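You operate a simulated robot arm through the tools that you are given. There is no shell and no other tool. Be economical: measure what you need, move in short steps, check, and stop when the job is done.

You are at the controls of a simulated two-armed robot. One attempt, no reset.

## Task
Take the green hub and leave it on the lens on the top of the workbench. Take the red pad on the top of the workbench and put it away on the top of the tool stand. Open the bottom trolley drawer, put the steel puck with the smallest size on its label from the top of the workbench in the inside of the bottom trolley drawer and shut the drawer again. Pull the top workbench drawer open. Do these in any order.

The check looks at the end state, three seconds after you hand in, the way a careful person would. Anything else that was tipped, shoved, dropped, spilled or broken makes it a failure.

## Robot
Two 7-joint arms with fingered hands on one trunk, on a base that drives. Base frame: it is fixed to the floor where the robot stands at the start and does not move with it; the origin is under the middle of the robot, x ahead of it, y to its left, z up; the surface under the hand at the start is at about z = 84. Lengths are in cm, angles in rad, forces in N, time in s.
The left shoulder is at the start at [20, 13.5, 97], the right one opposite. Places, roughly: bottom trolley drawer [-170, -60, 40]; green hub [75, 0, 75]; inside of the bottom trolley drawer [-170, -60, 30]; lens (9x9x2 cm) [90, 20, 80]; red pad (9x6x5 cm) [90, 90, 90]; steel puck [75, 50, 75]; top of the tool stand (20x20 cm) [-700, 428, 56]; top workbench drawer [60, -130, 70]. Payload 4 kg a hand.
Tool frame (each hand has its own): the origin (TCP) lies between the finger pads and is the grasp point; the fingertips stand 2.5 cm ahead of it; z points along the fingers, y is the line along which they close. Largest opening 8.8 cm; the body of the gripper starts 2.9 cm behind the TCP. The gripper is a hand of 4 fingers: y runs from the thumb to the fingers, the wrist lies at [-1.3, -10.6, -17.4] in the tool frame.
Orientation is told as [roll, pitch, yaw] about the base's x, y, z axes, in that order, counted from this pose: with the fingers straight down and the wrist toward the robot, the tool's x, y and z point along [0, 1, 0], [1, 0, 0] and [0, 0, -1] of the base frame.

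## Interface
- The arms move only by the tool jog_arm. It takes "left_steps", "right_steps" or both (then of equal length, played together; a hand with none holds still); each is a list of rows, each a list of 2 entries, a list of its own where there are three numbers: the shift along the tool's x, y, z in units of 20 mm (1.0 is 20 mm), then the turn, a rotation vector about the tool's x, y, z in units of 4 degrees (1.0 is 4 degrees). In form: [[[tx, ty, tz], [ax, ay, az]], ...]. A call has 1 to 12 rows; each row shifts and turns the commanded pose from where the row before left it, along the tool's axes as they then stand. A call with a number of a shift or a turn outside -1 to 1 is refused whole. Each row takes 0.2 s and may step no farther than 5 cm and 0.15 rad from the row before; otherwise, the whole call is refused. Where a pose cannot be reached the arm comes as near as it can. A force on the tool above 40 N (or 10 N above the force at the start of the call, whichever is more), or a blocked arm, ends the call early, and 0.2 s more pass. In this call time passes only in rows, and 0.2 s behind the last. The reply holds the time, the measured pose of the TCP, the force on the tool along the base axes, the opening and the grip force, in the units named above and with some noise, with the torque about the TCP (base axes, N m) and any sound that the robot's microphone picked up.
- Cameras (640 x 400 px; columns grow to the right, rows downward): "scene" is now at [12.71, 3.2, 156.5]; the picture's right is [0.45, -0.90, 0.00], its down [-0.71, -0.35, -0.61] and it looks along [0.55, 0.27, -0.79] (base axes); focal length 285 px, centre (320, 200). "left" rides on the left gripper at [-6.4, -8.3, -9.8] in its tool frame; the picture's right is [-0.62, -0.37, 0.69], its down [0.71, -0.63, 0.30] and it looks along [0.32, 0.68, 0.65] (tool axes); focal length 265 px, centre (320, 200). "right" rides on the right gripper at [6.4, -8.3, -9.8] in its tool frame; the picture's right is [-0.62, 0.37, -0.69], its down [-0.71, -0.63, 0.30] and it looks along [-0.32, 0.68, 0.65] (tool axes); focal length 265 px, centre (320, 200). There is no depth. A picture from a camera that has moved, and an enlarged one, comes with that camera's place and axes in the base frame and with its lens.
- get_image(camera): a new picture of that camera. No time passes.
- move_column(by): slides the trunk up (or, below 0, down) by that many cm; the arms and the scene camera ride with it, the base frame stays. It gives what a move gives, with no picture.
- steer(legs): drives the robot by 1 to 6 legs, each [ahead, left, turn to the left] in cm, cm and rad, along the robot's own axes; the way and the turn of a leg run together, so that a leg with both is an arc; at most 150 cm and 3.142 rad a leg. The arms and the cameras ride along, it lands a little off, and it stops where it bumps. It gives what a move gives.
- set_fingers(index, middle, ring, thumb_bend, thumb_turn, hand): sets how far each is bent, from 0 (flat) to 1 (curled in); at 0.3 the hand is open as for a grip, at 0.7 the pads meet at the TCP. One left out holds its place. A second passes; each finger stops where it meets its share of the squeeze, and holds until it gets a number again. It is the only way to open and close the hand. It gives what a move gives, with no picture; readings hold the bend of each and the force on the fingers (four entries, about 0 where the hand has none), thumb and palm. thumb_turn goes from beside the hand (0) to across from the fingers (1), as for a grip.
- turn_head(pan, tilt): turns the head with the scene camera to pan (to the left, within 1.693 rad either way) and tilt (down, from -0.506 to 1.204), counted from straight ahead of the robot. It gives what a move gives.
- close_up(camera, box): a new picture of the part [left, top, right, bottom] of that camera's present view, enlarged. No time passes.
- sign_off(): hands the job in; it is judged then, once.

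Work in short steps. Places have to be worked out from the pictures, the camera data and where the tool is seen: move nearer, look again, correct. Check each grasp and each placing, and mend what went wrong. You have 165 turns and 130 pictures in all, those below and enlarged ones among them. Open the grippers and draw the arms clear of the work before you hand the job in, unless the task says otherwise.

The tools are called after "Call:" as name(argument=value, ...) on one line, values as JSON. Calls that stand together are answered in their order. jog_arm: Moves the arms, as the interface text tells. Its arguments: {"type":"object","properties":{"left_steps":{"type":"array"},"right_steps":{"type":"array"}},"required":[]} The other tools are called the same way: move_column (by) slides the trunk up or down; set_fingers (index, middle, ring, thumb_bend, thumb_turn, hand) moves the fingers one by one; steer (legs) drives the base; turn_head (pan, tilt) turns the head that bears the scene camera; get_image (camera) takes a picture; close_up (camera, box) takes an enlarged picture of a part of a camera's view; sign_off () hands the job in.

At the start:

```text
time_s: 0.0
left_eef_pos: [44.02, 37.55, 112.45]
left_tcp_rot: [0.0, 0.0, -0.001]
left_wrist_force: [1.2, 0.0, 0.1]
left_wrist_torque: [0.02, -0.02, -0.03]
left_gripper_width: 8.76
left_grasp_force: 0.0
left_shape: jaw
left_bend: [0.3, 0.3, 0.3, 0.3, 0.98]
left_finger forces: [0.0, 0.0, 0.0, 0.1, 0.0, 0.0]
right_eef_pos: [63.68, -1.63, 108.66]
right_tcp_rot: [-0.001, 0.0, -0.001]
right_wrist_force: [0.5, -0.2, -0.2]
right_wrist_torque: [0.04, 0.02, -0.04]
right_gripper_width: 8.79
right_grasp_force: 0.1
right_shape: jaw
right_bend: [0.3, 0.3, 0.3, 0.3, 0.98]
right_finger forces: [0.1, 0.1, 0.1, 0.0, 0.0, 0.0]
trunk travel left (down, up): [-57.5, 19.5]
robot x, y, heading: [-0.06, 0.05, -0.001]
head pan, tilt: [0.461, 0.911]
```

scene: 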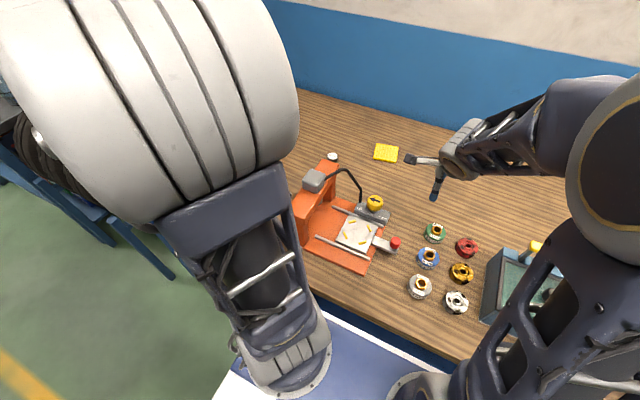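
right: 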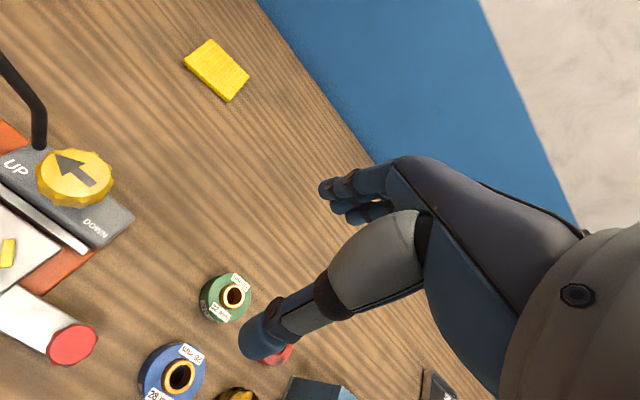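
left: 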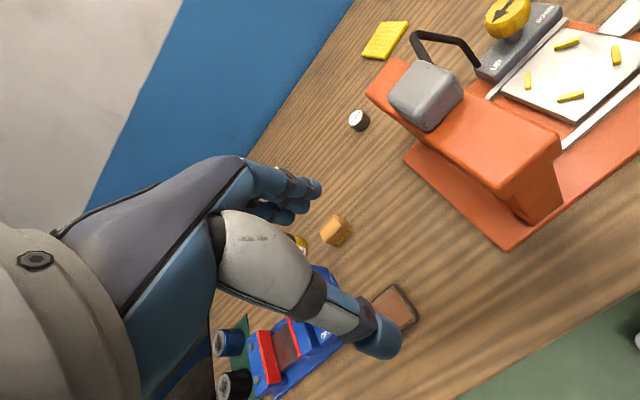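

I start by looking around: the head view straight ahead at moderate tilt and close-ups of the objects on the bench.

Call:
close_up(camera="scene", box=[280, 130, 580, 320])

Call:
turn_head(pan=-0.5, tilt=0.7)

Call:
get_image(camera="scene")

```text
2.11 times, centred on (430, 225) of scene
camera zoom: at [12.71, 3.2, 156.5], right [0.45, -0.9, 0.0], down [-0.71, -0.35, -0.61], along [0.55, 0.27, -0.79], focal length 600 px, centre (88, 147)
```

zoom: 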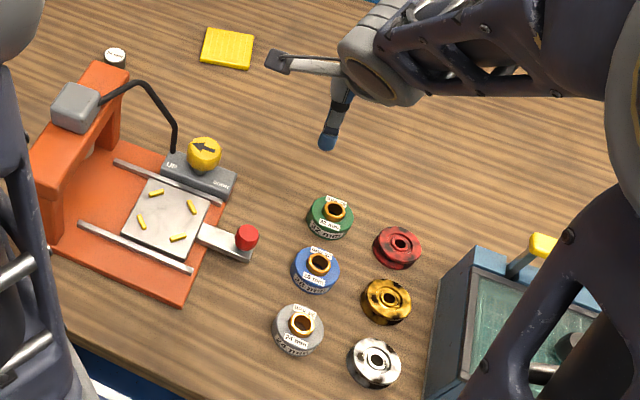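

```text
time_s: 1.2
left_eef_pos: [44.0, 37.56, 112.16]
left_tcp_rot: [0.001, 0.001, 0.0]
left_wrist_force: [-0.4, 0.4, -0.3]
left_wrist_torque: [0.0, 0.01, -0.01]
left_gripper_width: 8.76
left_grasp_force: 0.1
left_shape: jaw
left_bend: [0.3, 0.3, 0.3, 0.3, 0.98]
left_finger forces: [0.0, 0.1, 0.1, 0.1, 0.0, 0.0]
right_eef_pos: [63.72, -1.61, 108.75]
right_tcp_rot: [0.0, 0.001, -0.001]
right_wrist_force: [-0.2, -1.3, -0.2]
right_wrist_torque: [0.0, 0.02, 0.03]
right_gripper_width: 8.78
right_grasp_force: 0.1
right_shape: jaw
right_bend: [0.3, 0.3, 0.3, 0.3, 0.98]
right_finger forces: [0.1, 0.0, 0.1, 0.0, 0.1, 0.0]
trunk travel left (down, up): [-57.5, 19.5]
robot x, y, heading: [-0.07, 0.15, 0.002]
head pan, tilt: [-0.499, 0.7]
```

```text
125 pictures are left
camera scene: at [13.46, -4.2, 158.19], right [-0.48, -0.88, 0.0], down [-0.57, 0.31, -0.76], along [0.67, -0.37, -0.64], focal length 285 px, centre (320, 200)
```

scene: 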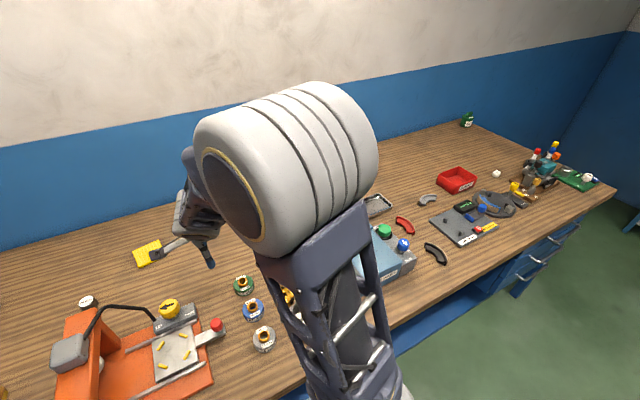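

Now I look left for the lens, pad and pucks, and the trolley behind.

Call:
turn_head(pan=0.9, tilt=0.7)

Call:
get_image(camera="scene")

Call:
close_up(camera="left", box=[200, 0, 640, 400])

Call:
close_up(camera="right", box=[0, 200, 320, 400])

```text
time_s: 2.8
left_eef_pos: [43.98, 37.63, 112.29]
left_tcp_rot: [0.0, 0.0, -0.001]
left_wrist_force: [-0.5, -0.3, 0.0]
left_wrist_torque: [0.02, 0.02, 0.01]
left_gripper_width: 8.76
left_grasp_force: 0.0
left_shape: jaw
left_bend: [0.3, 0.3, 0.3, 0.3, 0.98]
left_finger forces: [0.1, 0.1, 0.1, 0.1, 0.1, 0.0]
right_eef_pos: [63.65, -1.68, 108.78]
right_tcp_rot: [0.0, -0.001, 0.0]
right_wrist_force: [-0.4, -0.5, 0.7]
right_wrist_torque: [-0.03, -0.02, -0.01]
right_gripper_width: 8.8
right_grasp_force: 0.2
right_shape: jaw
right_bend: [0.3, 0.3, 0.3, 0.3, 0.98]
right_finger forces: [0.0, 0.0, 0.0, 0.0, 0.0, 0.0]
trunk travel left (down, up): [-57.5, 19.5]
robot x, y, heading: [-0.31, -0.12, 0.002]
head pan, tilt: [0.901, 0.7]
```

```text
124 pictures are left
camera scene: at [11.28, 6.52, 158.19], right [0.78, -0.62, 0.0], down [-0.4, -0.5, -0.76], along [0.48, 0.6, -0.64], focal length 285 px, centre (320, 200)
```

scene: 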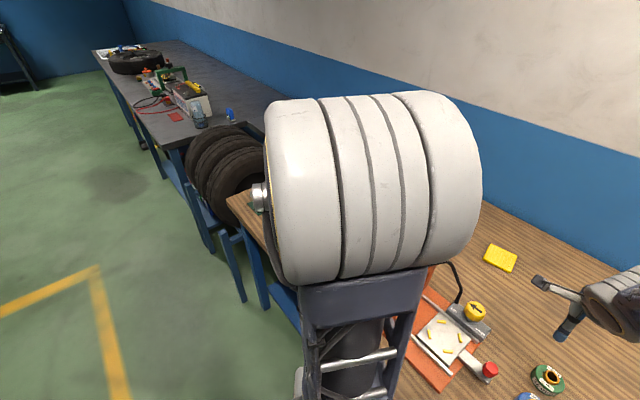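

```text
1.00 times, centred on (420, 200) of left (not enlarged: the box is as wide or as high as the picture)
camera zoom: at [35.66, 31.12, 122.18], right [-0.37, -0.62, -0.69], down [-0.63, 0.71, -0.3], along [0.68, 0.32, -0.65], focal length 265 px, centre (220, 200)
```

zoom: 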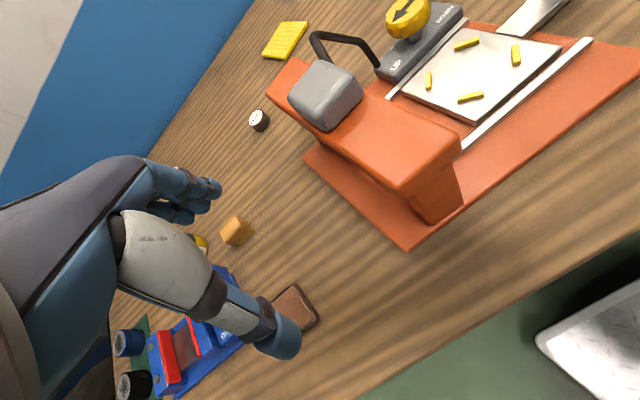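

```text
2.00 times, centred on (160, 300) of right
camera zoom: at [55.5, 4.72, 118.62], right [0.37, -0.62, 0.69], down [-0.63, -0.71, -0.3], along [0.68, -0.32, -0.65], focal length 531 px, centre (640, 0)
```

zoom: 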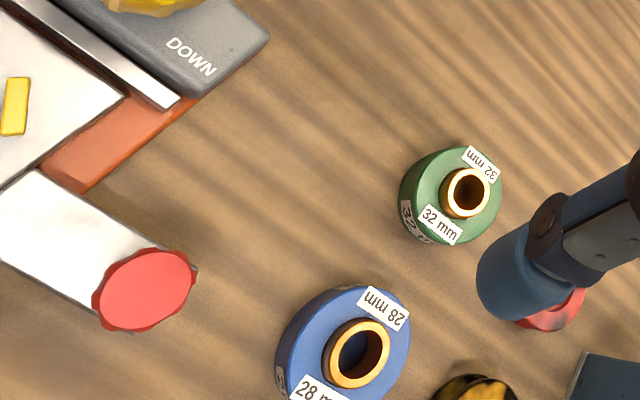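

Zoom in on the yellow square, and the left lower part of the left camera.

Call:
close_up(camera="left", box=[330, 0, 490, 100])

Call:
close_up(camera="left", box=[200, 200, 440, 400])

Call:
close_up(camera="right", box=[140, 0, 300, 120])

```text
4.00 times, centred on (410, 50) of left
camera zoom: at [35.66, 31.12, 122.18], right [-0.37, -0.62, -0.69], down [-0.63, 0.71, -0.3], along [0.68, 0.32, -0.65], focal length 1062 px, centre (-40, 800)
```

zoom: 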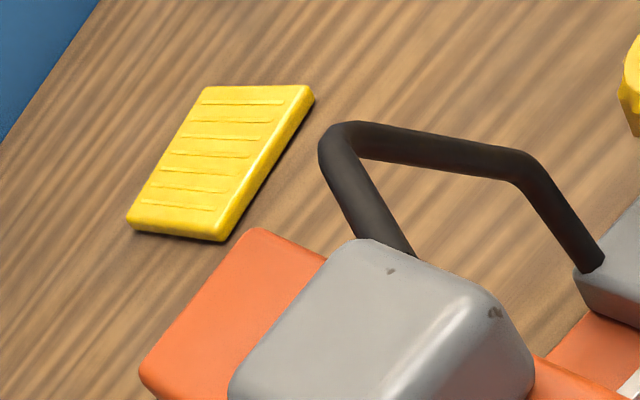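

```text
2.00 times, centred on (320, 300) of left
camera zoom: at [35.66, 31.12, 122.18], right [-0.37, -0.62, -0.69], down [-0.63, 0.71, -0.3], along [0.68, 0.32, -0.65], focal length 531 px, centre (320, 0)
```

zoom: 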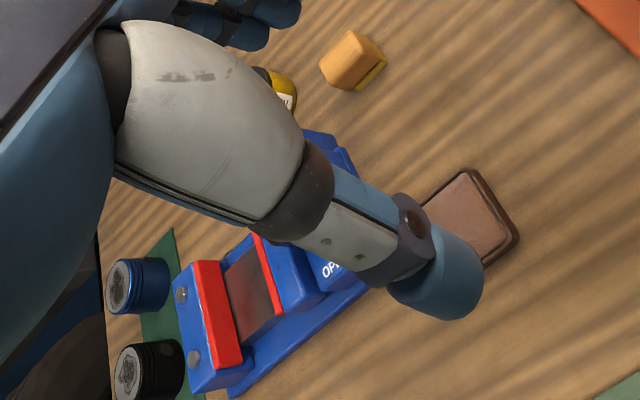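

```text
3.33 times, centred on (220, 60) of right
camera zoom: at [55.5, 4.72, 118.62], right [0.37, -0.62, 0.69], down [-0.63, -0.71, -0.3], along [0.68, -0.32, -0.65], focal length 885 px, centre (653, 667)
```

zoom: 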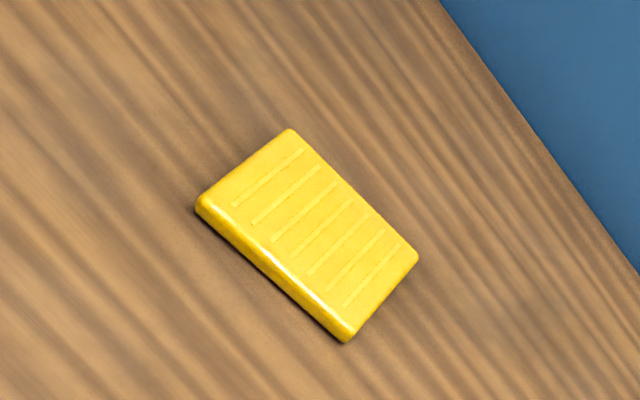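

I can't see all the bench past the arms. I back off 60 cm to survey, with the arms still above the bench.

Call:
steer(legs=[[-60, 0, 0]])

Call:
turn_head(pan=0.3, tilt=0.5)

Call:
get_image(camera="scene")

Call:
turn_head(pan=1.2, tilt=0.4)

Call:
get_image(camera="scene")

Call:
turn_head(pan=-0.9, tilt=0.5)

Call:
get_image(camera="scene")

```text
time_s: 6.2
left_eef_pos: [-17.33, 37.67, 112.24]
left_tcp_rot: [0.0, -0.001, 0.011]
left_wrist_force: [0.9, -0.3, 0.8]
left_wrist_torque: [-0.02, -0.05, -0.02]
left_gripper_width: 8.76
left_grasp_force: 0.0
left_shape: jaw
left_bend: [0.3, 0.3, 0.3, 0.3, 0.98]
left_finger forces: [0.1, 0.0, 0.0, 0.1, 0.0, 0.0]
right_eef_pos: [2.83, -1.18, 108.65]
right_tcp_rot: [0.0, 0.0, 0.011]
right_wrist_force: [-0.3, 0.7, 0.5]
right_wrist_torque: [0.02, 0.02, 0.0]
right_gripper_width: 8.76
right_grasp_force: 0.1
right_shape: jaw
right_bend: [0.3, 0.3, 0.3, 0.3, 0.98]
right_finger forces: [0.0, 0.0, 0.1, 0.0, 0.0, 0.0]
trunk travel left (down, up): [-57.5, 19.5]
robot x, y, heading: [-61.17, -0.33, 0.014]
head pan, tilt: [0.901, 0.7]
```

```text
time_s: 7.2
left_eef_pos: [-17.26, 37.71, 112.22]
left_tcp_rot: [0.0, 0.001, 0.01]
left_wrist_force: [-0.5, -0.5, -0.1]
left_wrist_torque: [0.0, 0.01, 0.0]
left_gripper_width: 8.76
left_grasp_force: 0.1
left_shape: jaw
left_bend: [0.3, 0.3, 0.3, 0.3, 0.98]
left_finger forces: [0.1, 0.0, 0.0, 0.0, 0.0, 0.2]
right_eef_pos: [2.87, -1.39, 108.85]
right_tcp_rot: [0.0, 0.0, 0.009]
right_wrist_force: [-0.1, -0.4, -0.3]
right_wrist_torque: [0.0, -0.01, 0.01]
right_gripper_width: 8.79
right_grasp_force: 0.1
right_shape: jaw
right_bend: [0.3, 0.3, 0.3, 0.3, 0.98]
right_finger forces: [0.0, 0.0, 0.1, 0.0, 0.1, 0.0]
trunk travel left (down, up): [-57.5, 19.5]
robot x, y, heading: [-60.99, -0.12, 0.01]
head pan, tilt: [0.3, 0.499]
```

```text
118 pictures are left
camera scene: at [-46.19, 2.4, 159.96], right [0.31, -0.95, 0.0], down [-0.46, -0.15, -0.88], along [0.84, 0.27, -0.48], focal length 285 px, centre (320, 200)
```

scene: 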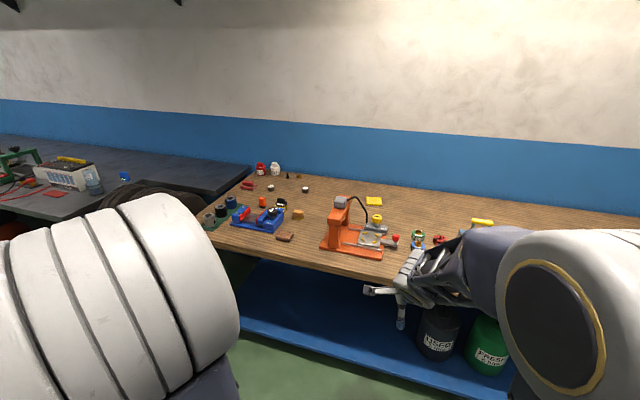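

```text
time_s: 8.4
left_eef_pos: [-17.37, 37.79, 112.23]
left_tcp_rot: [-0.002, 0.001, 0.01]
left_wrist_force: [-0.7, -0.5, 0.0]
left_wrist_torque: [-0.01, 0.02, 0.04]
left_gripper_width: 8.74
left_grasp_force: 0.0
left_shape: jaw
left_bend: [0.3, 0.3, 0.3, 0.3, 0.98]
left_finger forces: [0.0, 0.0, 0.0, 0.0, 0.1, 0.1]
right_eef_pos: [2.86, -1.38, 108.71]
right_tcp_rot: [-0.001, 0.0, 0.009]
right_wrist_force: [-0.3, 0.7, 0.9]
right_wrist_torque: [-0.01, -0.03, -0.04]
right_gripper_width: 8.76
right_grasp_force: 0.1
right_shape: jaw
right_bend: [0.3, 0.3, 0.3, 0.3, 0.98]
right_finger forces: [0.1, 0.0, 0.0, 0.0, 0.1, 0.1]
trunk travel left (down, up): [-57.5, 19.5]
robot x, y, heading: [-60.87, -0.29, 0.016]
head pan, tilt: [1.201, 0.4]
```

```text
117 pictures are left
camera scene: at [-51.59, 8.28, 160.87], right [0.94, -0.35, 0.0], down [-0.14, -0.36, -0.92], along [0.33, 0.86, -0.39], focal length 285 px, centre (320, 200)
```

scene: 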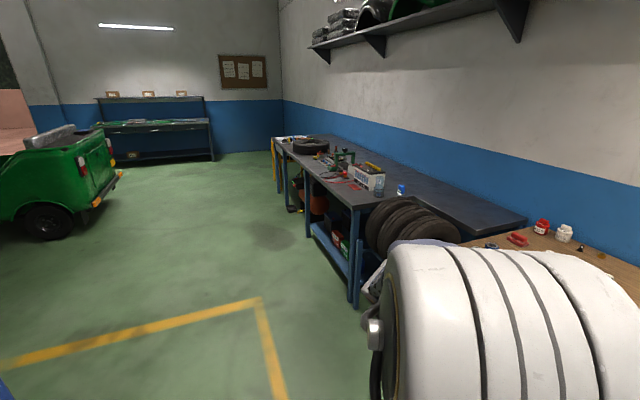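

```text
time_s: 10.4
left_eef_pos: [-17.34, 37.73, 112.26]
left_tcp_rot: [0.0, 0.0, 0.011]
left_wrist_force: [0.3, -0.1, 1.1]
left_wrist_torque: [0.01, 0.01, 0.02]
left_gripper_width: 8.76
left_grasp_force: 0.0
left_shape: jaw
left_bend: [0.3, 0.3, 0.3, 0.3, 0.98]
left_finger forces: [0.1, 0.1, 0.0, 0.0, 0.1, 0.1]
right_eef_pos: [2.83, -1.36, 108.62]
right_tcp_rot: [0.0, -0.002, 0.009]
right_wrist_force: [-0.2, 0.3, -0.8]
right_wrist_torque: [-0.01, -0.02, 0.02]
right_gripper_width: 8.76
right_grasp_force: 0.0
right_shape: jaw
right_bend: [0.3, 0.3, 0.3, 0.3, 0.98]
right_finger forces: [0.1, 0.0, 0.0, 0.1, 0.1, 0.0]
trunk travel left (down, up): [-57.5, 19.5]
robot x, y, heading: [-61.18, -0.09, 0.009]
head pan, tilt: [-0.901, 0.499]
```

```text
116 pictures are left
camera scene: at [-49.13, -7.46, 159.96], right [-0.78, -0.63, 0.0], down [-0.3, 0.37, -0.88], along [0.55, -0.68, -0.48], focal length 285 px, centre (320, 200)
```

scene: 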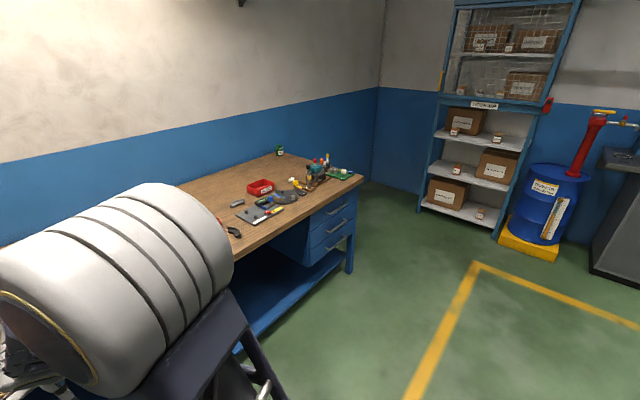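

Good overview. I zoom into the left half of the bench from here.

Call:
turn_head(pan=0.4, tilt=0.5)

Call:
close_up(camera="scene", box=[220, 150, 380, 260])

Call:
close_up(camera="scene", box=[360, 170, 480, 260])

```text
time_s: 11.9
left_eef_pos: [-17.2, 37.69, 112.28]
left_tcp_rot: [0.0, 0.0, 0.01]
left_wrist_force: [-0.3, -0.2, -0.1]
left_wrist_torque: [0.01, 0.03, 0.01]
left_gripper_width: 8.74
left_grasp_force: 0.0
left_shape: jaw
left_bend: [0.3, 0.3, 0.3, 0.3, 0.98]
left_finger forces: [0.0, 0.0, 0.0, 0.1, 0.0, 0.0]
right_eef_pos: [2.8, -1.23, 108.66]
right_tcp_rot: [0.0, 0.001, 0.01]
right_wrist_force: [0.6, 0.1, 0.1]
right_wrist_torque: [0.05, 0.02, 0.0]
right_gripper_width: 8.76
right_grasp_force: 0.1
right_shape: jaw
right_bend: [0.3, 0.3, 0.3, 0.3, 0.98]
right_finger forces: [0.0, 0.0, 0.0, 0.1, 0.0, 0.1]
trunk travel left (down, up): [-57.5, 19.5]
robot x, y, heading: [-60.88, -0.14, 0.011]
head pan, tilt: [0.4, 0.499]
```

```text
3.64 times, centred on (300, 205) of scene
camera zoom: at [-46.51, 3.23, 159.96], right [0.4, -0.92, 0.0], down [-0.44, -0.19, -0.88], along [0.81, 0.35, -0.48], focal length 1036 px, centre (393, 182)
```

zoom: 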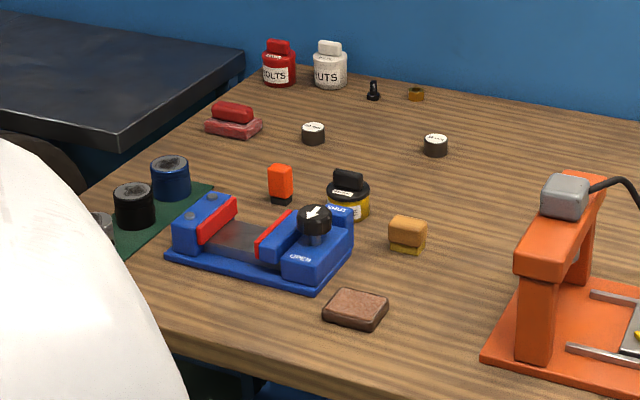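

```text
4.44 times, centred on (420, 215) of scene
camera zoom: at [-46.51, 3.23, 159.96], right [0.4, -0.92, 0.0], down [-0.44, -0.19, -0.88], along [0.81, 0.35, -0.48], focal length 1267 px, centre (-124, 133)
```

zoom: 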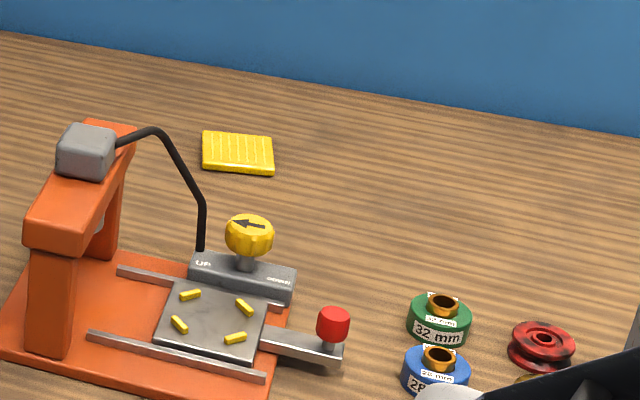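

The red pad with handle sits near (86,89); the yellow square near (92,16) fits the lens's place and size. I zoom on the little discs and look for the trolley and tool stand behind.

Call:
close_up(camera="scene", box=[285, 165, 345, 203])

Call:
turn_head(pan=-1.69, tilt=0.5)

Call:
get_image(camera="scene")

Call:
turn_head(pan=1.69, tilt=0.3)

Call:
get_image(camera="scene")

```text
10.53 times, centred on (315, 184) of scene
camera zoom: at [-46.51, 3.23, 159.96], right [0.4, -0.92, 0.0], down [-0.44, -0.19, -0.88], along [0.81, 0.35, -0.48], focal length 3000 px, centre (373, 368)
```

zoom: 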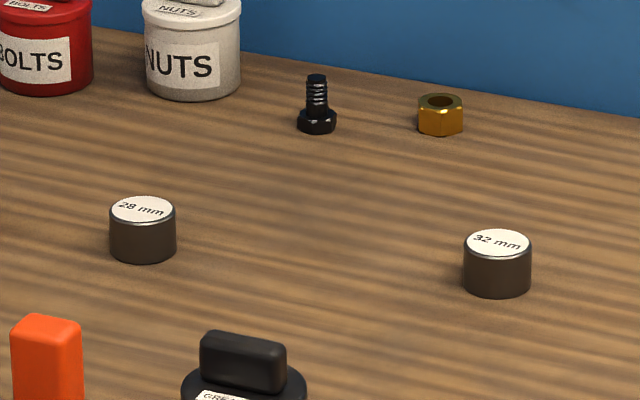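

```text
time_s: 13.9
left_eef_pos: [-17.27, 37.65, 112.27]
left_tcp_rot: [0.0, -0.001, 0.01]
left_wrist_force: [0.1, -0.8, 1.0]
left_wrist_torque: [0.01, 0.02, 0.01]
left_gripper_width: 8.77
left_grasp_force: 0.0
left_shape: jaw
left_bend: [0.3, 0.3, 0.3, 0.3, 0.98]
left_finger forces: [0.0, 0.0, 0.0, 0.0, 0.0, 0.0]
right_eef_pos: [2.79, -1.33, 108.73]
right_tcp_rot: [-0.001, 0.0, 0.01]
right_wrist_force: [0.7, 0.0, -0.9]
right_wrist_torque: [-0.01, 0.0, 0.03]
right_gripper_width: 8.75
right_grasp_force: 0.1
right_shape: jaw
right_bend: [0.3, 0.3, 0.3, 0.3, 0.98]
right_finger forces: [0.0, 0.0, 0.0, 0.0, 0.1, 0.0]
trunk travel left (down, up): [-57.5, 19.5]
robot x, y, heading: [-60.9, -0.57, 0.012]
head pan, tilt: [-1.689, 0.499]
```

```text
112 pictures are left
camera scene: at [-55.84, -9.43, 159.96], right [-0.99, 0.11, 0.0], down [0.05, 0.48, -0.88], along [-0.09, -0.87, -0.48], focal length 285 px, centre (320, 200)
```

scene: 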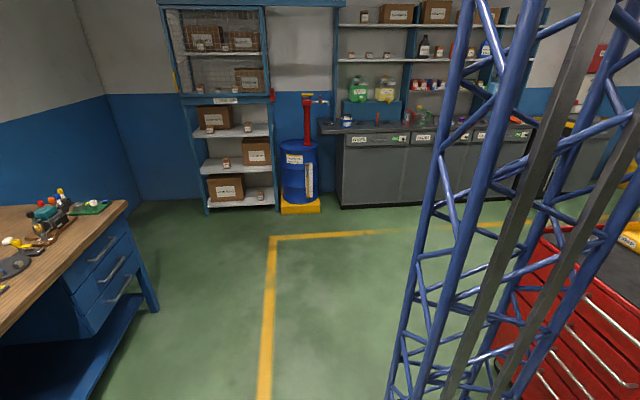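

```text
time_s: 16.7
left_eef_pos: [-17.35, 37.69, 112.32]
left_tcp_rot: [0.001, 0.0, 0.011]
left_wrist_force: [0.2, -0.3, -1.0]
left_wrist_torque: [-0.03, 0.01, -0.02]
left_gripper_width: 8.74
left_grasp_force: 0.0
left_shape: jaw
left_bend: [0.3, 0.3, 0.3, 0.3, 0.98]
left_finger forces: [0.0, 0.0, 0.0, 0.0, 0.0, 0.0]
right_eef_pos: [2.93, -1.28, 108.63]
right_tcp_rot: [0.001, 0.0, 0.01]
right_wrist_force: [-0.9, -0.6, 0.0]
right_wrist_torque: [-0.01, -0.02, 0.01]
right_gripper_width: 8.74
right_grasp_force: 0.0
right_shape: jaw
right_bend: [0.3, 0.3, 0.3, 0.3, 0.98]
right_finger forces: [0.0, 0.1, 0.0, 0.0, 0.0, 0.0]
trunk travel left (down, up): [-57.5, 19.5]
robot x, y, heading: [-61.04, -0.63, 0.012]
head pan, tilt: [1.689, 0.3]
```

```text
111 pictures are left
camera scene: at [-56.05, 8.87, 161.8], right [0.99, 0.13, 0.0], down [0.04, -0.29, -0.96], along [-0.12, 0.95, -0.3], focal length 285 px, centre (320, 200)
```

scene: 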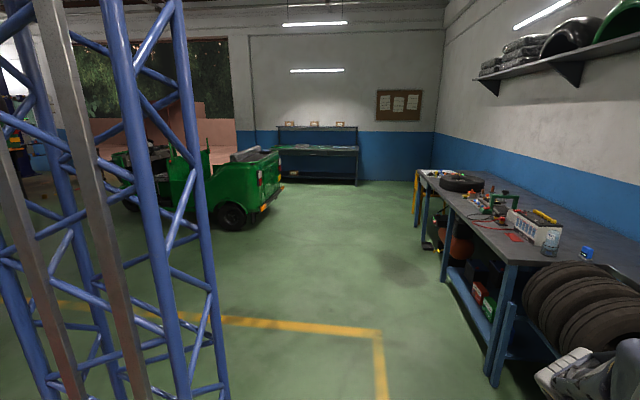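

Labels show pucks of 28 mm and 32 mm; there may be another elsewhere. First the hub: I drive back up to the bench a little to the right (y≈-12) so that the left hand serves both hub and lens.

Call:
steer(legs=[[50, -11.5, 0], [13, 0, -0.01]])

Call:
turn_head(pan=0.0, tilt=0.9)

Call:
get_image(camera="scene")

Call:
get_image(camera="left")

```text
time_s: 20.6
left_eef_pos: [46.45, 26.64, 112.36]
left_tcp_rot: [0.001, 0.001, 0.003]
left_wrist_force: [-0.2, 0.0, -1.8]
left_wrist_torque: [0.0, -0.02, 0.0]
left_gripper_width: 8.78
left_grasp_force: 0.0
left_shape: jaw
left_bend: [0.3, 0.3, 0.3, 0.3, 0.98]
left_finger forces: [0.1, 0.0, 0.0, 0.0, 0.0, 0.1]
right_eef_pos: [66.46, -12.36, 108.71]
right_tcp_rot: [0.0, 0.001, 0.003]
right_wrist_force: [0.3, 0.7, 0.2]
right_wrist_torque: [0.0, 0.01, 0.01]
right_gripper_width: 8.78
right_grasp_force: 0.1
right_shape: jaw
right_bend: [0.3, 0.3, 0.3, 0.3, 0.98]
right_finger forces: [0.0, 0.1, 0.0, 0.0, 0.0, 0.1]
trunk travel left (down, up): [-57.5, 19.5]
robot x, y, heading: [2.88, -11.08, 0.001]
head pan, tilt: [1.689, 0.3]
```

```text
time_s: 22.3
left_eef_pos: [46.53, 26.72, 112.25]
left_tcp_rot: [0.0, -0.001, 0.002]
left_wrist_force: [0.9, -1.1, 0.6]
left_wrist_torque: [0.0, -0.04, 0.02]
left_gripper_width: 8.76
left_grasp_force: 0.0
left_shape: jaw
left_bend: [0.3, 0.3, 0.3, 0.3, 0.98]
left_finger forces: [0.0, 0.0, 0.1, 0.0, 0.0, 0.0]
right_eef_pos: [66.55, -12.31, 108.73]
right_tcp_rot: [0.001, -0.001, 0.004]
right_wrist_force: [0.4, -1.0, -0.9]
right_wrist_torque: [0.02, -0.03, 0.01]
right_gripper_width: 8.77
right_grasp_force: 0.0
right_shape: jaw
right_bend: [0.3, 0.3, 0.3, 0.3, 0.98]
right_finger forces: [0.0, 0.0, 0.0, 0.0, 0.0, 0.1]
trunk travel left (down, up): [-57.5, 19.5]
robot x, y, heading: [2.68, -11.31, -0.001]
head pan, tilt: [0.0, 0.901]
```

```text
110 pictures are left
camera scene: at [16.27, -11.08, 156.57], right [0.0, -1.0, 0.0], down [-0.78, 0.0, -0.62], along [0.62, 0.0, -0.78], focal length 285 px, centre (320, 200)
```

scene: 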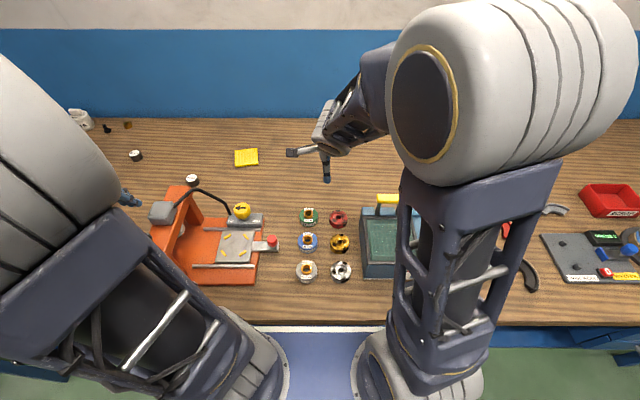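

```text
109 pictures are left
camera left: at [38.25, 20.26, 122.18], right [-0.37, -0.62, -0.69], down [-0.63, 0.71, -0.3], along [0.68, 0.33, -0.65], focal length 265 px, centre (320, 200)
```

left: 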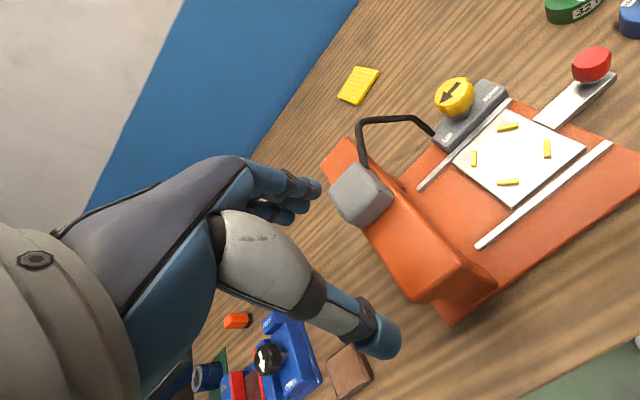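

Hub at about (65,-8), lens at (92,16). I move both arms right: right one away from the hubs, left one toward above the green hub.

Call:
jog_arm(left_steps=[[[-1, 0.8, 0], [0, 0, 0]], [[-1, 0.8, 0], [0, 0, 0]], [[-1, 0.8, 0], [0, 0, 0]], [[-1, 0.8, 0], [0, 0, 0]], [[-1, 0.8, 0], [0, 0, 0]], [[-1, 0.8, 0], [0, 0, 0]], [[-1, 0.8, 0], [0, 0, 0]], [[-1, 0.8, 0], [0, 0, 0]], [[-1, 0.8, 0], [0, 0, 0]], [[-1, 0.8, 0], [0, 0, 0]], [[-1, 0.8, 0], [0, 0, 0]], [[-1, 0.5, 0], [0, 0, 0]]], right_steps=[[[-1, 0, 0], [0, 0, 0]], [[-1, 0, 0], [0, 0, 0]], [[-1, 0, 0], [0, 0, 0]], [[-1, 0, 0], [0, 0, 0]], [[-1, 0, 0], [0, 0, 0]], [[-1, 0, 0], [0, 0, 0]], [[-1, 0, 0], [0, 0, 0]], [[-1, 0, 0], [0, 0, 0]], [[-1, 0, 0], [0, 0, 0]], [[-1, 0, 0], [0, 0, 0]], [[-1, 0, 0], [0, 0, 0]], [[-1, 0, 0], [0, 0, 0]]])

Call:
jog_arm(left_steps=[[[-1, 0, 0], [0, 0, 0]], [[-1, 0, 0], [0, 0, 0]], [[-1, 0, 0], [0, 0, 0]], [[-1, 0, 0], [0, 0, 0]], [[-1, 0, 0], [0, 0, 0]], [[0, 0, 0], [0, 0, 0.9]], [[0, 0, 0], [0, 0, 0.9]], [[0, 0, 0], [0, 0, 0.9]], [[0, 0, 0], [0, 0, 0.9]], [[0, 0, 0], [0, 0, 0.9]], [[0, 0, 0], [0, 0, 0.9]], [[0, 0, 0], [0, 0, 0.9]]])

Call:
get_image(camera="left")

Call:
get_image(camera="scene")

```text
time_s: 24.9
left_eef_pos: [65.21, 3.05, 112.35]
left_tcp_rot: [0.0, -0.001, 0.006]
left_wrist_force: [-0.3, 0.2, -0.3]
left_wrist_torque: [-0.03, 0.02, 0.01]
left_gripper_width: 8.78
left_grasp_force: 0.1
left_shape: jaw
left_bend: [0.3, 0.3, 0.3, 0.3, 0.98]
left_finger forces: [0.1, 0.0, 0.0, 0.0, 0.1, 0.0]
right_eef_pos: [66.59, -36.42, 108.75]
right_tcp_rot: [0.0, 0.001, 0.005]
right_wrist_force: [0.0, -0.1, 0.1]
right_wrist_torque: [0.0, 0.0, 0.02]
right_gripper_width: 8.76
right_grasp_force: 0.0
right_shape: jaw
right_bend: [0.3, 0.3, 0.3, 0.3, 0.98]
right_finger forces: [0.0, 0.1, 0.0, 0.1, 0.0, 0.0]
trunk travel left (down, up): [-57.5, 19.5]
robot x, y, heading: [2.73, -11.13, 0.004]
head pan, tilt: [0.0, 0.901]
```

```text
time_s: 27.5
left_eef_pos: [65.2, -7.1, 112.36]
left_tcp_rot: [0.001, 0.001, -0.438]
left_wrist_force: [0.2, -0.4, -0.1]
left_wrist_torque: [-0.02, 0.02, -0.03]
left_gripper_width: 8.76
left_grasp_force: 0.0
left_shape: jaw
left_bend: [0.3, 0.3, 0.3, 0.3, 0.98]
left_finger forces: [0.1, 0.0, 0.0, 0.0, 0.0, 0.1]
right_eef_pos: [66.48, -36.46, 108.62]
right_tcp_rot: [0.001, 0.001, 0.004]
right_wrist_force: [0.1, 0.6, -1.1]
right_wrist_torque: [0.02, -0.01, -0.02]
right_gripper_width: 8.77
right_grasp_force: 0.1
right_shape: jaw
right_bend: [0.3, 0.3, 0.3, 0.3, 0.98]
right_finger forces: [0.1, 0.0, 0.0, 0.0, 0.1, 0.1]
trunk travel left (down, up): [-57.5, 19.5]
robot x, y, heading: [2.39, -11.1, 0.001]
head pan, tilt: [0.0, 0.901]
```

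```text
108 pictures are left
camera left: at [54.99, -9.5, 122.19], right [-0.6, -0.41, -0.69], down [-0.27, 0.91, -0.3], along [0.76, 0.0, -0.65], focal length 265 px, centre (320, 200)
```

left: 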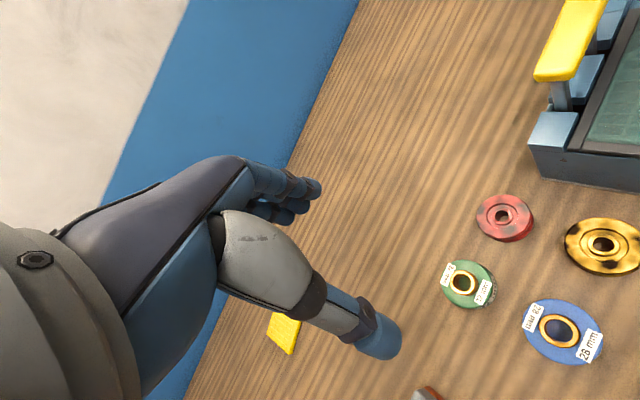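

```text
107 pictures are left
camera scene: at [16.27, -11.1, 156.57], right [0.0, -1.0, 0.0], down [-0.78, 0.0, -0.62], along [0.62, 0.0, -0.78], focal length 285 px, centre (320, 200)
```

scene: 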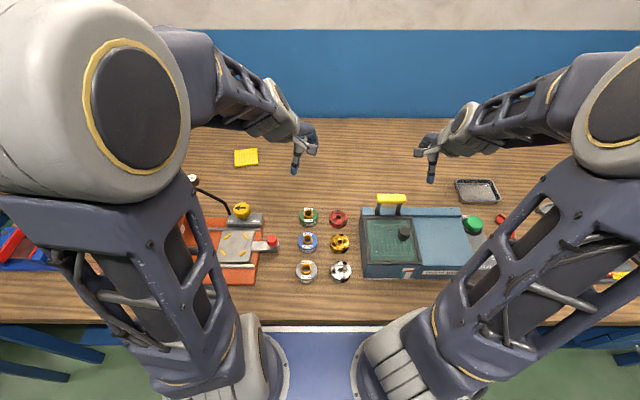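

Hub refined to about (65.4,-7.7). I descend the left hand above it, with the small correction, to z≈92 and look.

Call:
jog_arm(left_steps=[[[-0.23, 0.22, 1], [0, 0, 0]], [[0, 0, 1], [0, 0, 0]], [[0, 0, 1], [0, 0, 0]], [[0, 0, 1], [0, 0, 0]], [[0, 0, 1], [0, 0, 0]], [[0, 0, 1], [0, 0, 0]], [[0, 0, 1], [0, 0, 0]], [[0, 0, 1], [0, 0, 0]], [[0, 0, 1], [0, 0, 0]]])

Call:
get_image(camera="left")

Call:
close_up(camera="scene", box=[240, 150, 400, 290])

```text
time_s: 29.5
left_eef_pos: [65.43, -7.71, 94.3]
left_tcp_rot: [0.0, 0.0, -0.438]
left_wrist_force: [0.2, 0.5, -0.2]
left_wrist_torque: [0.01, -0.01, -0.01]
left_gripper_width: 8.76
left_grasp_force: 0.0
left_shape: jaw
left_bend: [0.3, 0.3, 0.3, 0.3, 0.98]
left_finger forces: [0.0, 0.0, 0.1, 0.0, 0.0, 0.1]
right_eef_pos: [66.54, -36.49, 108.59]
right_tcp_rot: [0.001, -0.001, 0.002]
right_wrist_force: [0.2, 0.5, 0.4]
right_wrist_torque: [-0.04, 0.0, 0.03]
right_gripper_width: 8.75
right_grasp_force: 0.0
right_shape: jaw
right_bend: [0.3, 0.3, 0.3, 0.3, 0.98]
right_finger forces: [0.0, 0.0, 0.0, 0.0, 0.1, 0.0]
trunk travel left (down, up): [-57.5, 19.5]
robot x, y, heading: [2.62, -10.87, 0.001]
head pan, tilt: [0.0, 0.901]
```

```text
106 pictures are left
camera left: at [55.25, -10.04, 104.21], right [-0.6, -0.41, -0.69], down [-0.27, 0.91, -0.3], along [0.76, 0.0, -0.65], focal length 265 px, centre (320, 200)
```

left: 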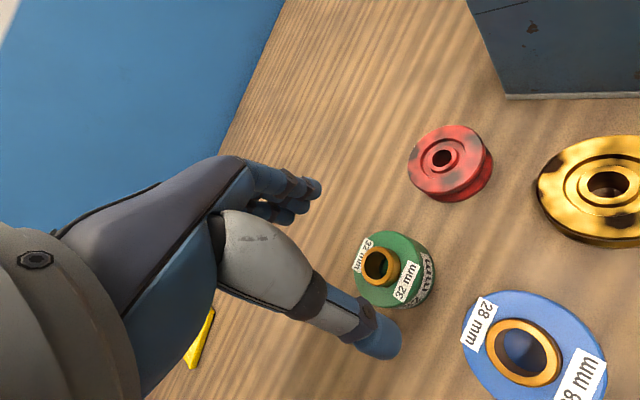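

```text
2.86 times, centred on (320, 220) of scene
camera zoom: at [16.25, -11.09, 156.58], right [0.0, -1.0, 0.0], down [-0.78, 0.0, -0.62], along [0.62, 0.0, -0.78], focal length 814 px, centre (320, 143)
```

zoom: 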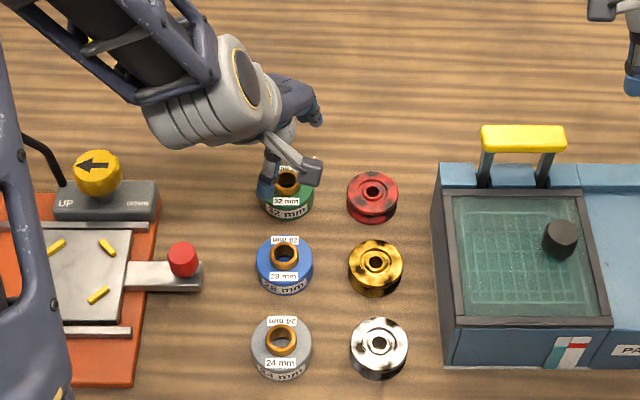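

Alignment is right (hub top ≈ z 88). I descend to TCP z≈87.1 and close.

Call:
jog_arm(left_steps=[[[0, 0, 1], [0, 0, 0]], [[0, 0, 1], [0, 0, 0]], [[0, 0, 1], [0, 0, 0]], [[0, 0, 0.6], [0, 0, 0]]])

Call:
get_image(camera="left")

```text
time_s: 30.5
left_eef_pos: [65.42, -7.72, 86.96]
left_tcp_rot: [0.0, 0.0, -0.437]
left_wrist_force: [-0.2, -0.8, -0.8]
left_wrist_torque: [0.01, 0.06, -0.01]
left_gripper_width: 8.76
left_grasp_force: 0.0
left_shape: jaw
left_bend: [0.3, 0.3, 0.3, 0.3, 0.98]
left_finger forces: [0.1, 0.0, 0.0, 0.0, 0.0, 0.0]
right_eef_pos: [66.6, -36.46, 108.59]
right_tcp_rot: [-0.002, 0.0, 0.004]
right_wrist_force: [0.3, -0.1, -0.5]
right_wrist_torque: [0.02, -0.01, 0.0]
right_gripper_width: 8.74
right_grasp_force: 0.0
right_shape: jaw
right_bend: [0.3, 0.3, 0.3, 0.3, 0.98]
right_finger forces: [0.0, 0.0, 0.0, 0.1, 0.0, 0.0]
trunk travel left (down, up): [-57.5, 19.5]
robot x, y, heading: [3.15, -10.99, 0.004]
head pan, tilt: [0.0, 0.901]
```

```text
104 pictures are left
camera left: at [55.18, -10.03, 96.96], right [-0.6, -0.41, -0.69], down [-0.27, 0.91, -0.3], along [0.76, 0.01, -0.65], focal length 265 px, centre (320, 200)
```

left: 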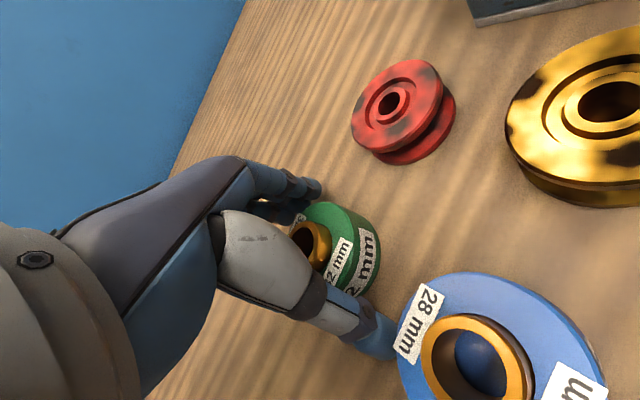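

Hub sits between thumb and fingers; close the left hand.

Call:
set_fingers(hand="left", index=0.6, middle=0.6, ring=0.6, thumb_bend=0.6)

Call:
get_image(camera="left")

```text
time_s: 31.5
left_eef_pos: [65.47, -7.74, 87.08]
left_tcp_rot: [0.0, 0.0, -0.436]
left_wrist_force: [2.6, -0.5, 2.7]
left_wrist_torque: [-0.04, -0.13, 0.01]
left_gripper_width: 4.6
left_grasp_force: 14.0
left_shape: fingers
left_bend: [0.51, 0.52, 0.55, 0.48, 0.96]
left_finger forces: [5.6, 6.4, 3.0, 0.0, 12.8, 0.0]
right_eef_pos: [66.5, -36.42, 108.66]
right_tcp_rot: [0.0, 0.002, 0.002]
right_wrist_force: [0.7, -0.5, 0.4]
right_wrist_torque: [-0.01, 0.01, -0.03]
right_gripper_width: 8.75
right_grasp_force: 0.0
right_shape: jaw
right_bend: [0.3, 0.3, 0.3, 0.3, 0.98]
right_finger forces: [0.0, 0.1, 0.0, 0.2, 0.0, 0.1]
trunk travel left (down, up): [-57.5, 19.5]
robot x, y, heading: [2.39, -10.97, 0.002]
head pan, tilt: [0.0, 0.901]
```

```text
103 pictures are left
camera left: at [55.19, -10.05, 96.98], right [-0.6, -0.41, -0.69], down [-0.27, 0.91, -0.3], along [0.76, 0.01, -0.65], focal length 265 px, centre (320, 200)
```

left: 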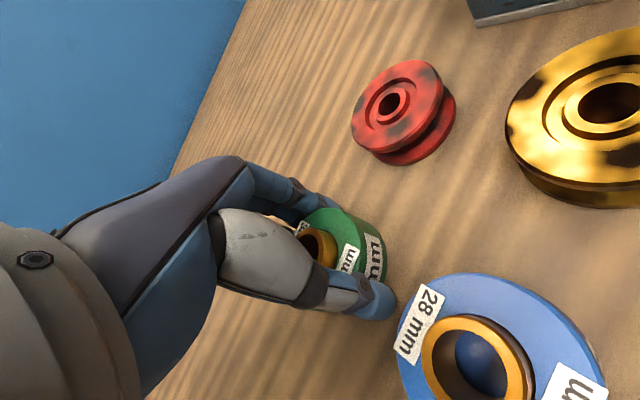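

Held (4.6 cm, 14 N). Lift 16 cm while turning the yaw back to zero.

Call:
jog_arm(left_steps=[[[0, 0, -1], [0, 0, 0]], [[0, 0, -1], [0, 0, 0]], [[0, 0, -1], [0, 0, -0.9]], [[0, 0, -1], [0, 0, -0.9]], [[0, 0, -1], [0, 0, -0.9]], [[0, 0, -1], [0, 0, -0.9]], [[0, 0, -1], [0, 0, -0.9]], [[0, 0, -1], [0, 0, -0.9]], [[0, 0, 0], [0, 0, -0.9]]])

Call:
get_image(camera="left")

```text
time_s: 33.5
left_eef_pos: [65.54, -7.78, 103.19]
left_tcp_rot: [-0.002, 0.0, 0.004]
left_wrist_force: [0.6, -0.6, -3.5]
left_wrist_torque: [-0.04, -0.04, -0.02]
left_gripper_width: 4.51
left_grasp_force: 12.6
left_shape: fingers
left_bend: [0.51, 0.53, 0.56, 0.49, 0.95]
left_finger forces: [4.9, 5.6, 2.6, 0.1, 12.6, 0.1]
right_eef_pos: [66.65, -36.46, 108.7]
right_tcp_rot: [-0.001, 0.0, 0.005]
right_wrist_force: [-0.3, 0.7, -0.8]
right_wrist_torque: [0.01, 0.0, 0.06]
right_gripper_width: 8.77
right_grasp_force: 0.0
right_shape: jaw
right_bend: [0.3, 0.3, 0.3, 0.3, 0.98]
right_finger forces: [0.0, 0.1, 0.0, 0.0, 0.1, 0.0]
trunk travel left (down, up): [-57.5, 19.5]
robot x, y, heading: [2.88, -11.0, 0.004]
head pan, tilt: [0.0, 0.901]
```

```text
102 pictures are left
camera left: at [57.17, -14.28, 113.06], right [-0.36, -0.62, -0.69], down [-0.63, 0.71, -0.31], along [0.68, 0.33, -0.65], focal length 265 px, centre (320, 200)
```

left: 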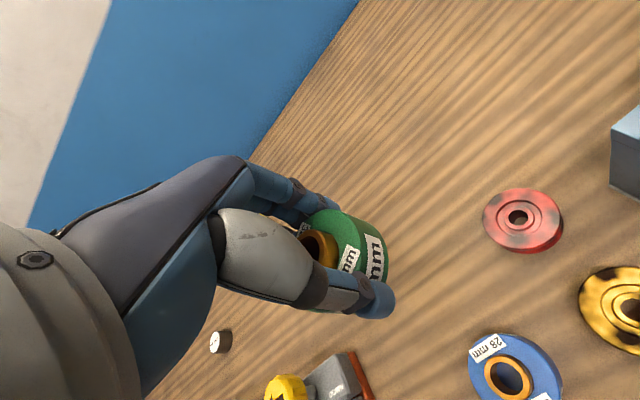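

Secure. Move ahead 24 cm, then left 23.6 cm to above the lens at (92,15.8).

Call:
jog_arm(left_steps=[[[0, 1, 0], [0, 0, 0]], [[0, 1, 0], [0, 0, 0]], [[0, 1, 0], [0, 0, 0]], [[0, 1, 0], [0, 0, 0]], [[0, 1, 0], [0, 0, 0]], [[0, 1, 0], [0, 0, 0]], [[0, 1, 0], [0, 0, 0]], [[0, 1, 0], [0, 0, 0]], [[0, 1, 0], [0, 0, 0]], [[0, 1, 0], [0, 0, 0]], [[0, 1, 0], [0, 0, 0]], [[0, 1, 0], [0, 0, 0]]])

Call:
jog_arm(left_steps=[[[1, 0.1, 0], [0, 0, 0]], [[1, 0.1, 0], [0, 0, 0]], [[1, 0.1, 0], [0, 0, 0]], [[1, 0.1, 0], [0, 0, 0]], [[1, 0.1, 0], [0, 0, 0]], [[1, 0.1, 0], [0, 0, 0]], [[1, 0.1, 0], [0, 0, 0]], [[1, 0.1, 0], [0, 0, 0]], [[1, 0.1, 0], [0, 0, 0]], [[1, 0.1, 0], [0, 0, 0]], [[1, 0.1, 0], [0, 0, 0]], [[0.8, 0.1, 0], [0, 0, 0]]])

Call:
get_image(camera="left")

Call:
close_up(camera="scene", box=[140, 90, 340, 240])

```text
time_s: 36.1
left_eef_pos: [89.55, -7.57, 103.21]
left_tcp_rot: [0.001, -0.002, 0.003]
left_wrist_force: [0.5, 0.2, -2.9]
left_wrist_torque: [-0.04, 0.02, 0.02]
left_gripper_width: 4.47
left_grasp_force: 13.2
left_shape: fingers
left_bend: [0.52, 0.53, 0.56, 0.49, 0.95]
left_finger forces: [4.9, 5.5, 2.6, 0.0, 12.5, 0.1]
right_eef_pos: [66.6, -36.36, 108.75]
right_tcp_rot: [0.0, 0.001, 0.003]
right_wrist_force: [-0.4, -0.4, 0.6]
right_wrist_torque: [0.0, 0.02, 0.02]
right_gripper_width: 8.78
right_grasp_force: 0.0
right_shape: jaw
right_bend: [0.3, 0.3, 0.3, 0.3, 0.98]
right_finger forces: [0.0, 0.1, 0.0, 0.0, 0.1, 0.0]
trunk travel left (down, up): [-57.5, 19.5]
robot x, y, heading: [2.73, -11.0, -0.003]
head pan, tilt: [0.0, 0.901]
```

```text
time_s: 38.7
left_eef_pos: [91.69, 15.93, 103.21]
left_tcp_rot: [0.001, 0.001, 0.001]
left_wrist_force: [-0.1, -0.3, -2.9]
left_wrist_torque: [-0.04, 0.0, 0.0]
left_gripper_width: 4.49
left_grasp_force: 12.5
left_shape: fingers
left_bend: [0.52, 0.53, 0.56, 0.49, 0.95]
left_finger forces: [5.0, 5.4, 2.5, 0.0, 12.4, 0.1]
right_eef_pos: [66.57, -36.53, 108.68]
right_tcp_rot: [-0.001, -0.002, 0.002]
right_wrist_force: [0.4, -0.8, -0.5]
right_wrist_torque: [-0.01, 0.0, -0.02]
right_gripper_width: 8.74
right_grasp_force: 0.0
right_shape: jaw
right_bend: [0.3, 0.3, 0.3, 0.3, 0.98]
right_finger forces: [0.1, 0.0, 0.1, 0.0, 0.0, 0.0]
trunk travel left (down, up): [-57.5, 19.5]
robot x, y, heading: [2.94, -11.03, 0.003]
head pan, tilt: [0.0, 0.901]
```

```text
101 pictures are left
camera left: at [83.46, 9.4, 113.01], right [-0.37, -0.62, -0.69], down [-0.63, 0.71, -0.3], along [0.68, 0.33, -0.65], focal length 265 px, centre (320, 200)
```

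left: 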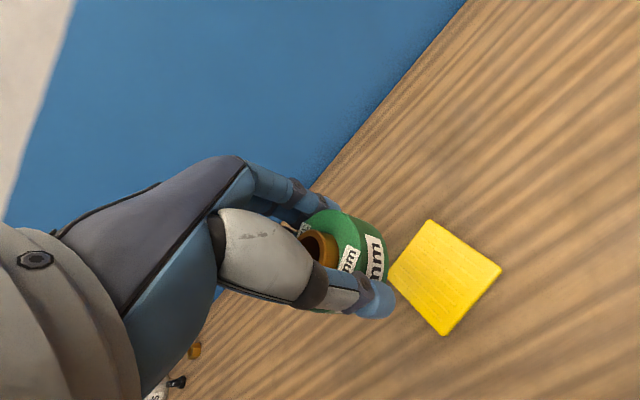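

```text
2.67 times, centred on (240, 165) of scene
camera zoom: at [16.28, -11.11, 156.57], right [0.0, -1.0, 0.0], down [-0.78, 0.0, -0.62], along [0.62, 0.0, -0.78], focal length 760 px, centre (533, 293)
```

zoom: 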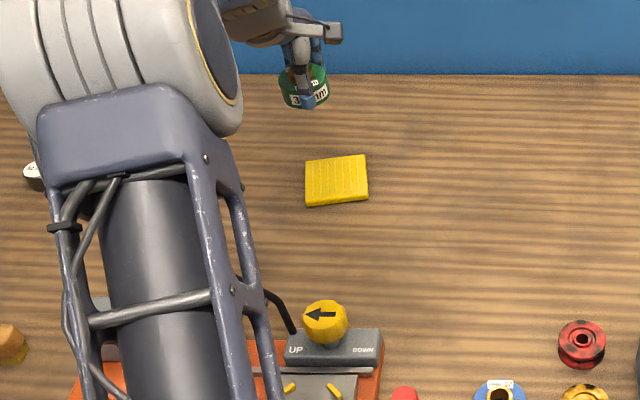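

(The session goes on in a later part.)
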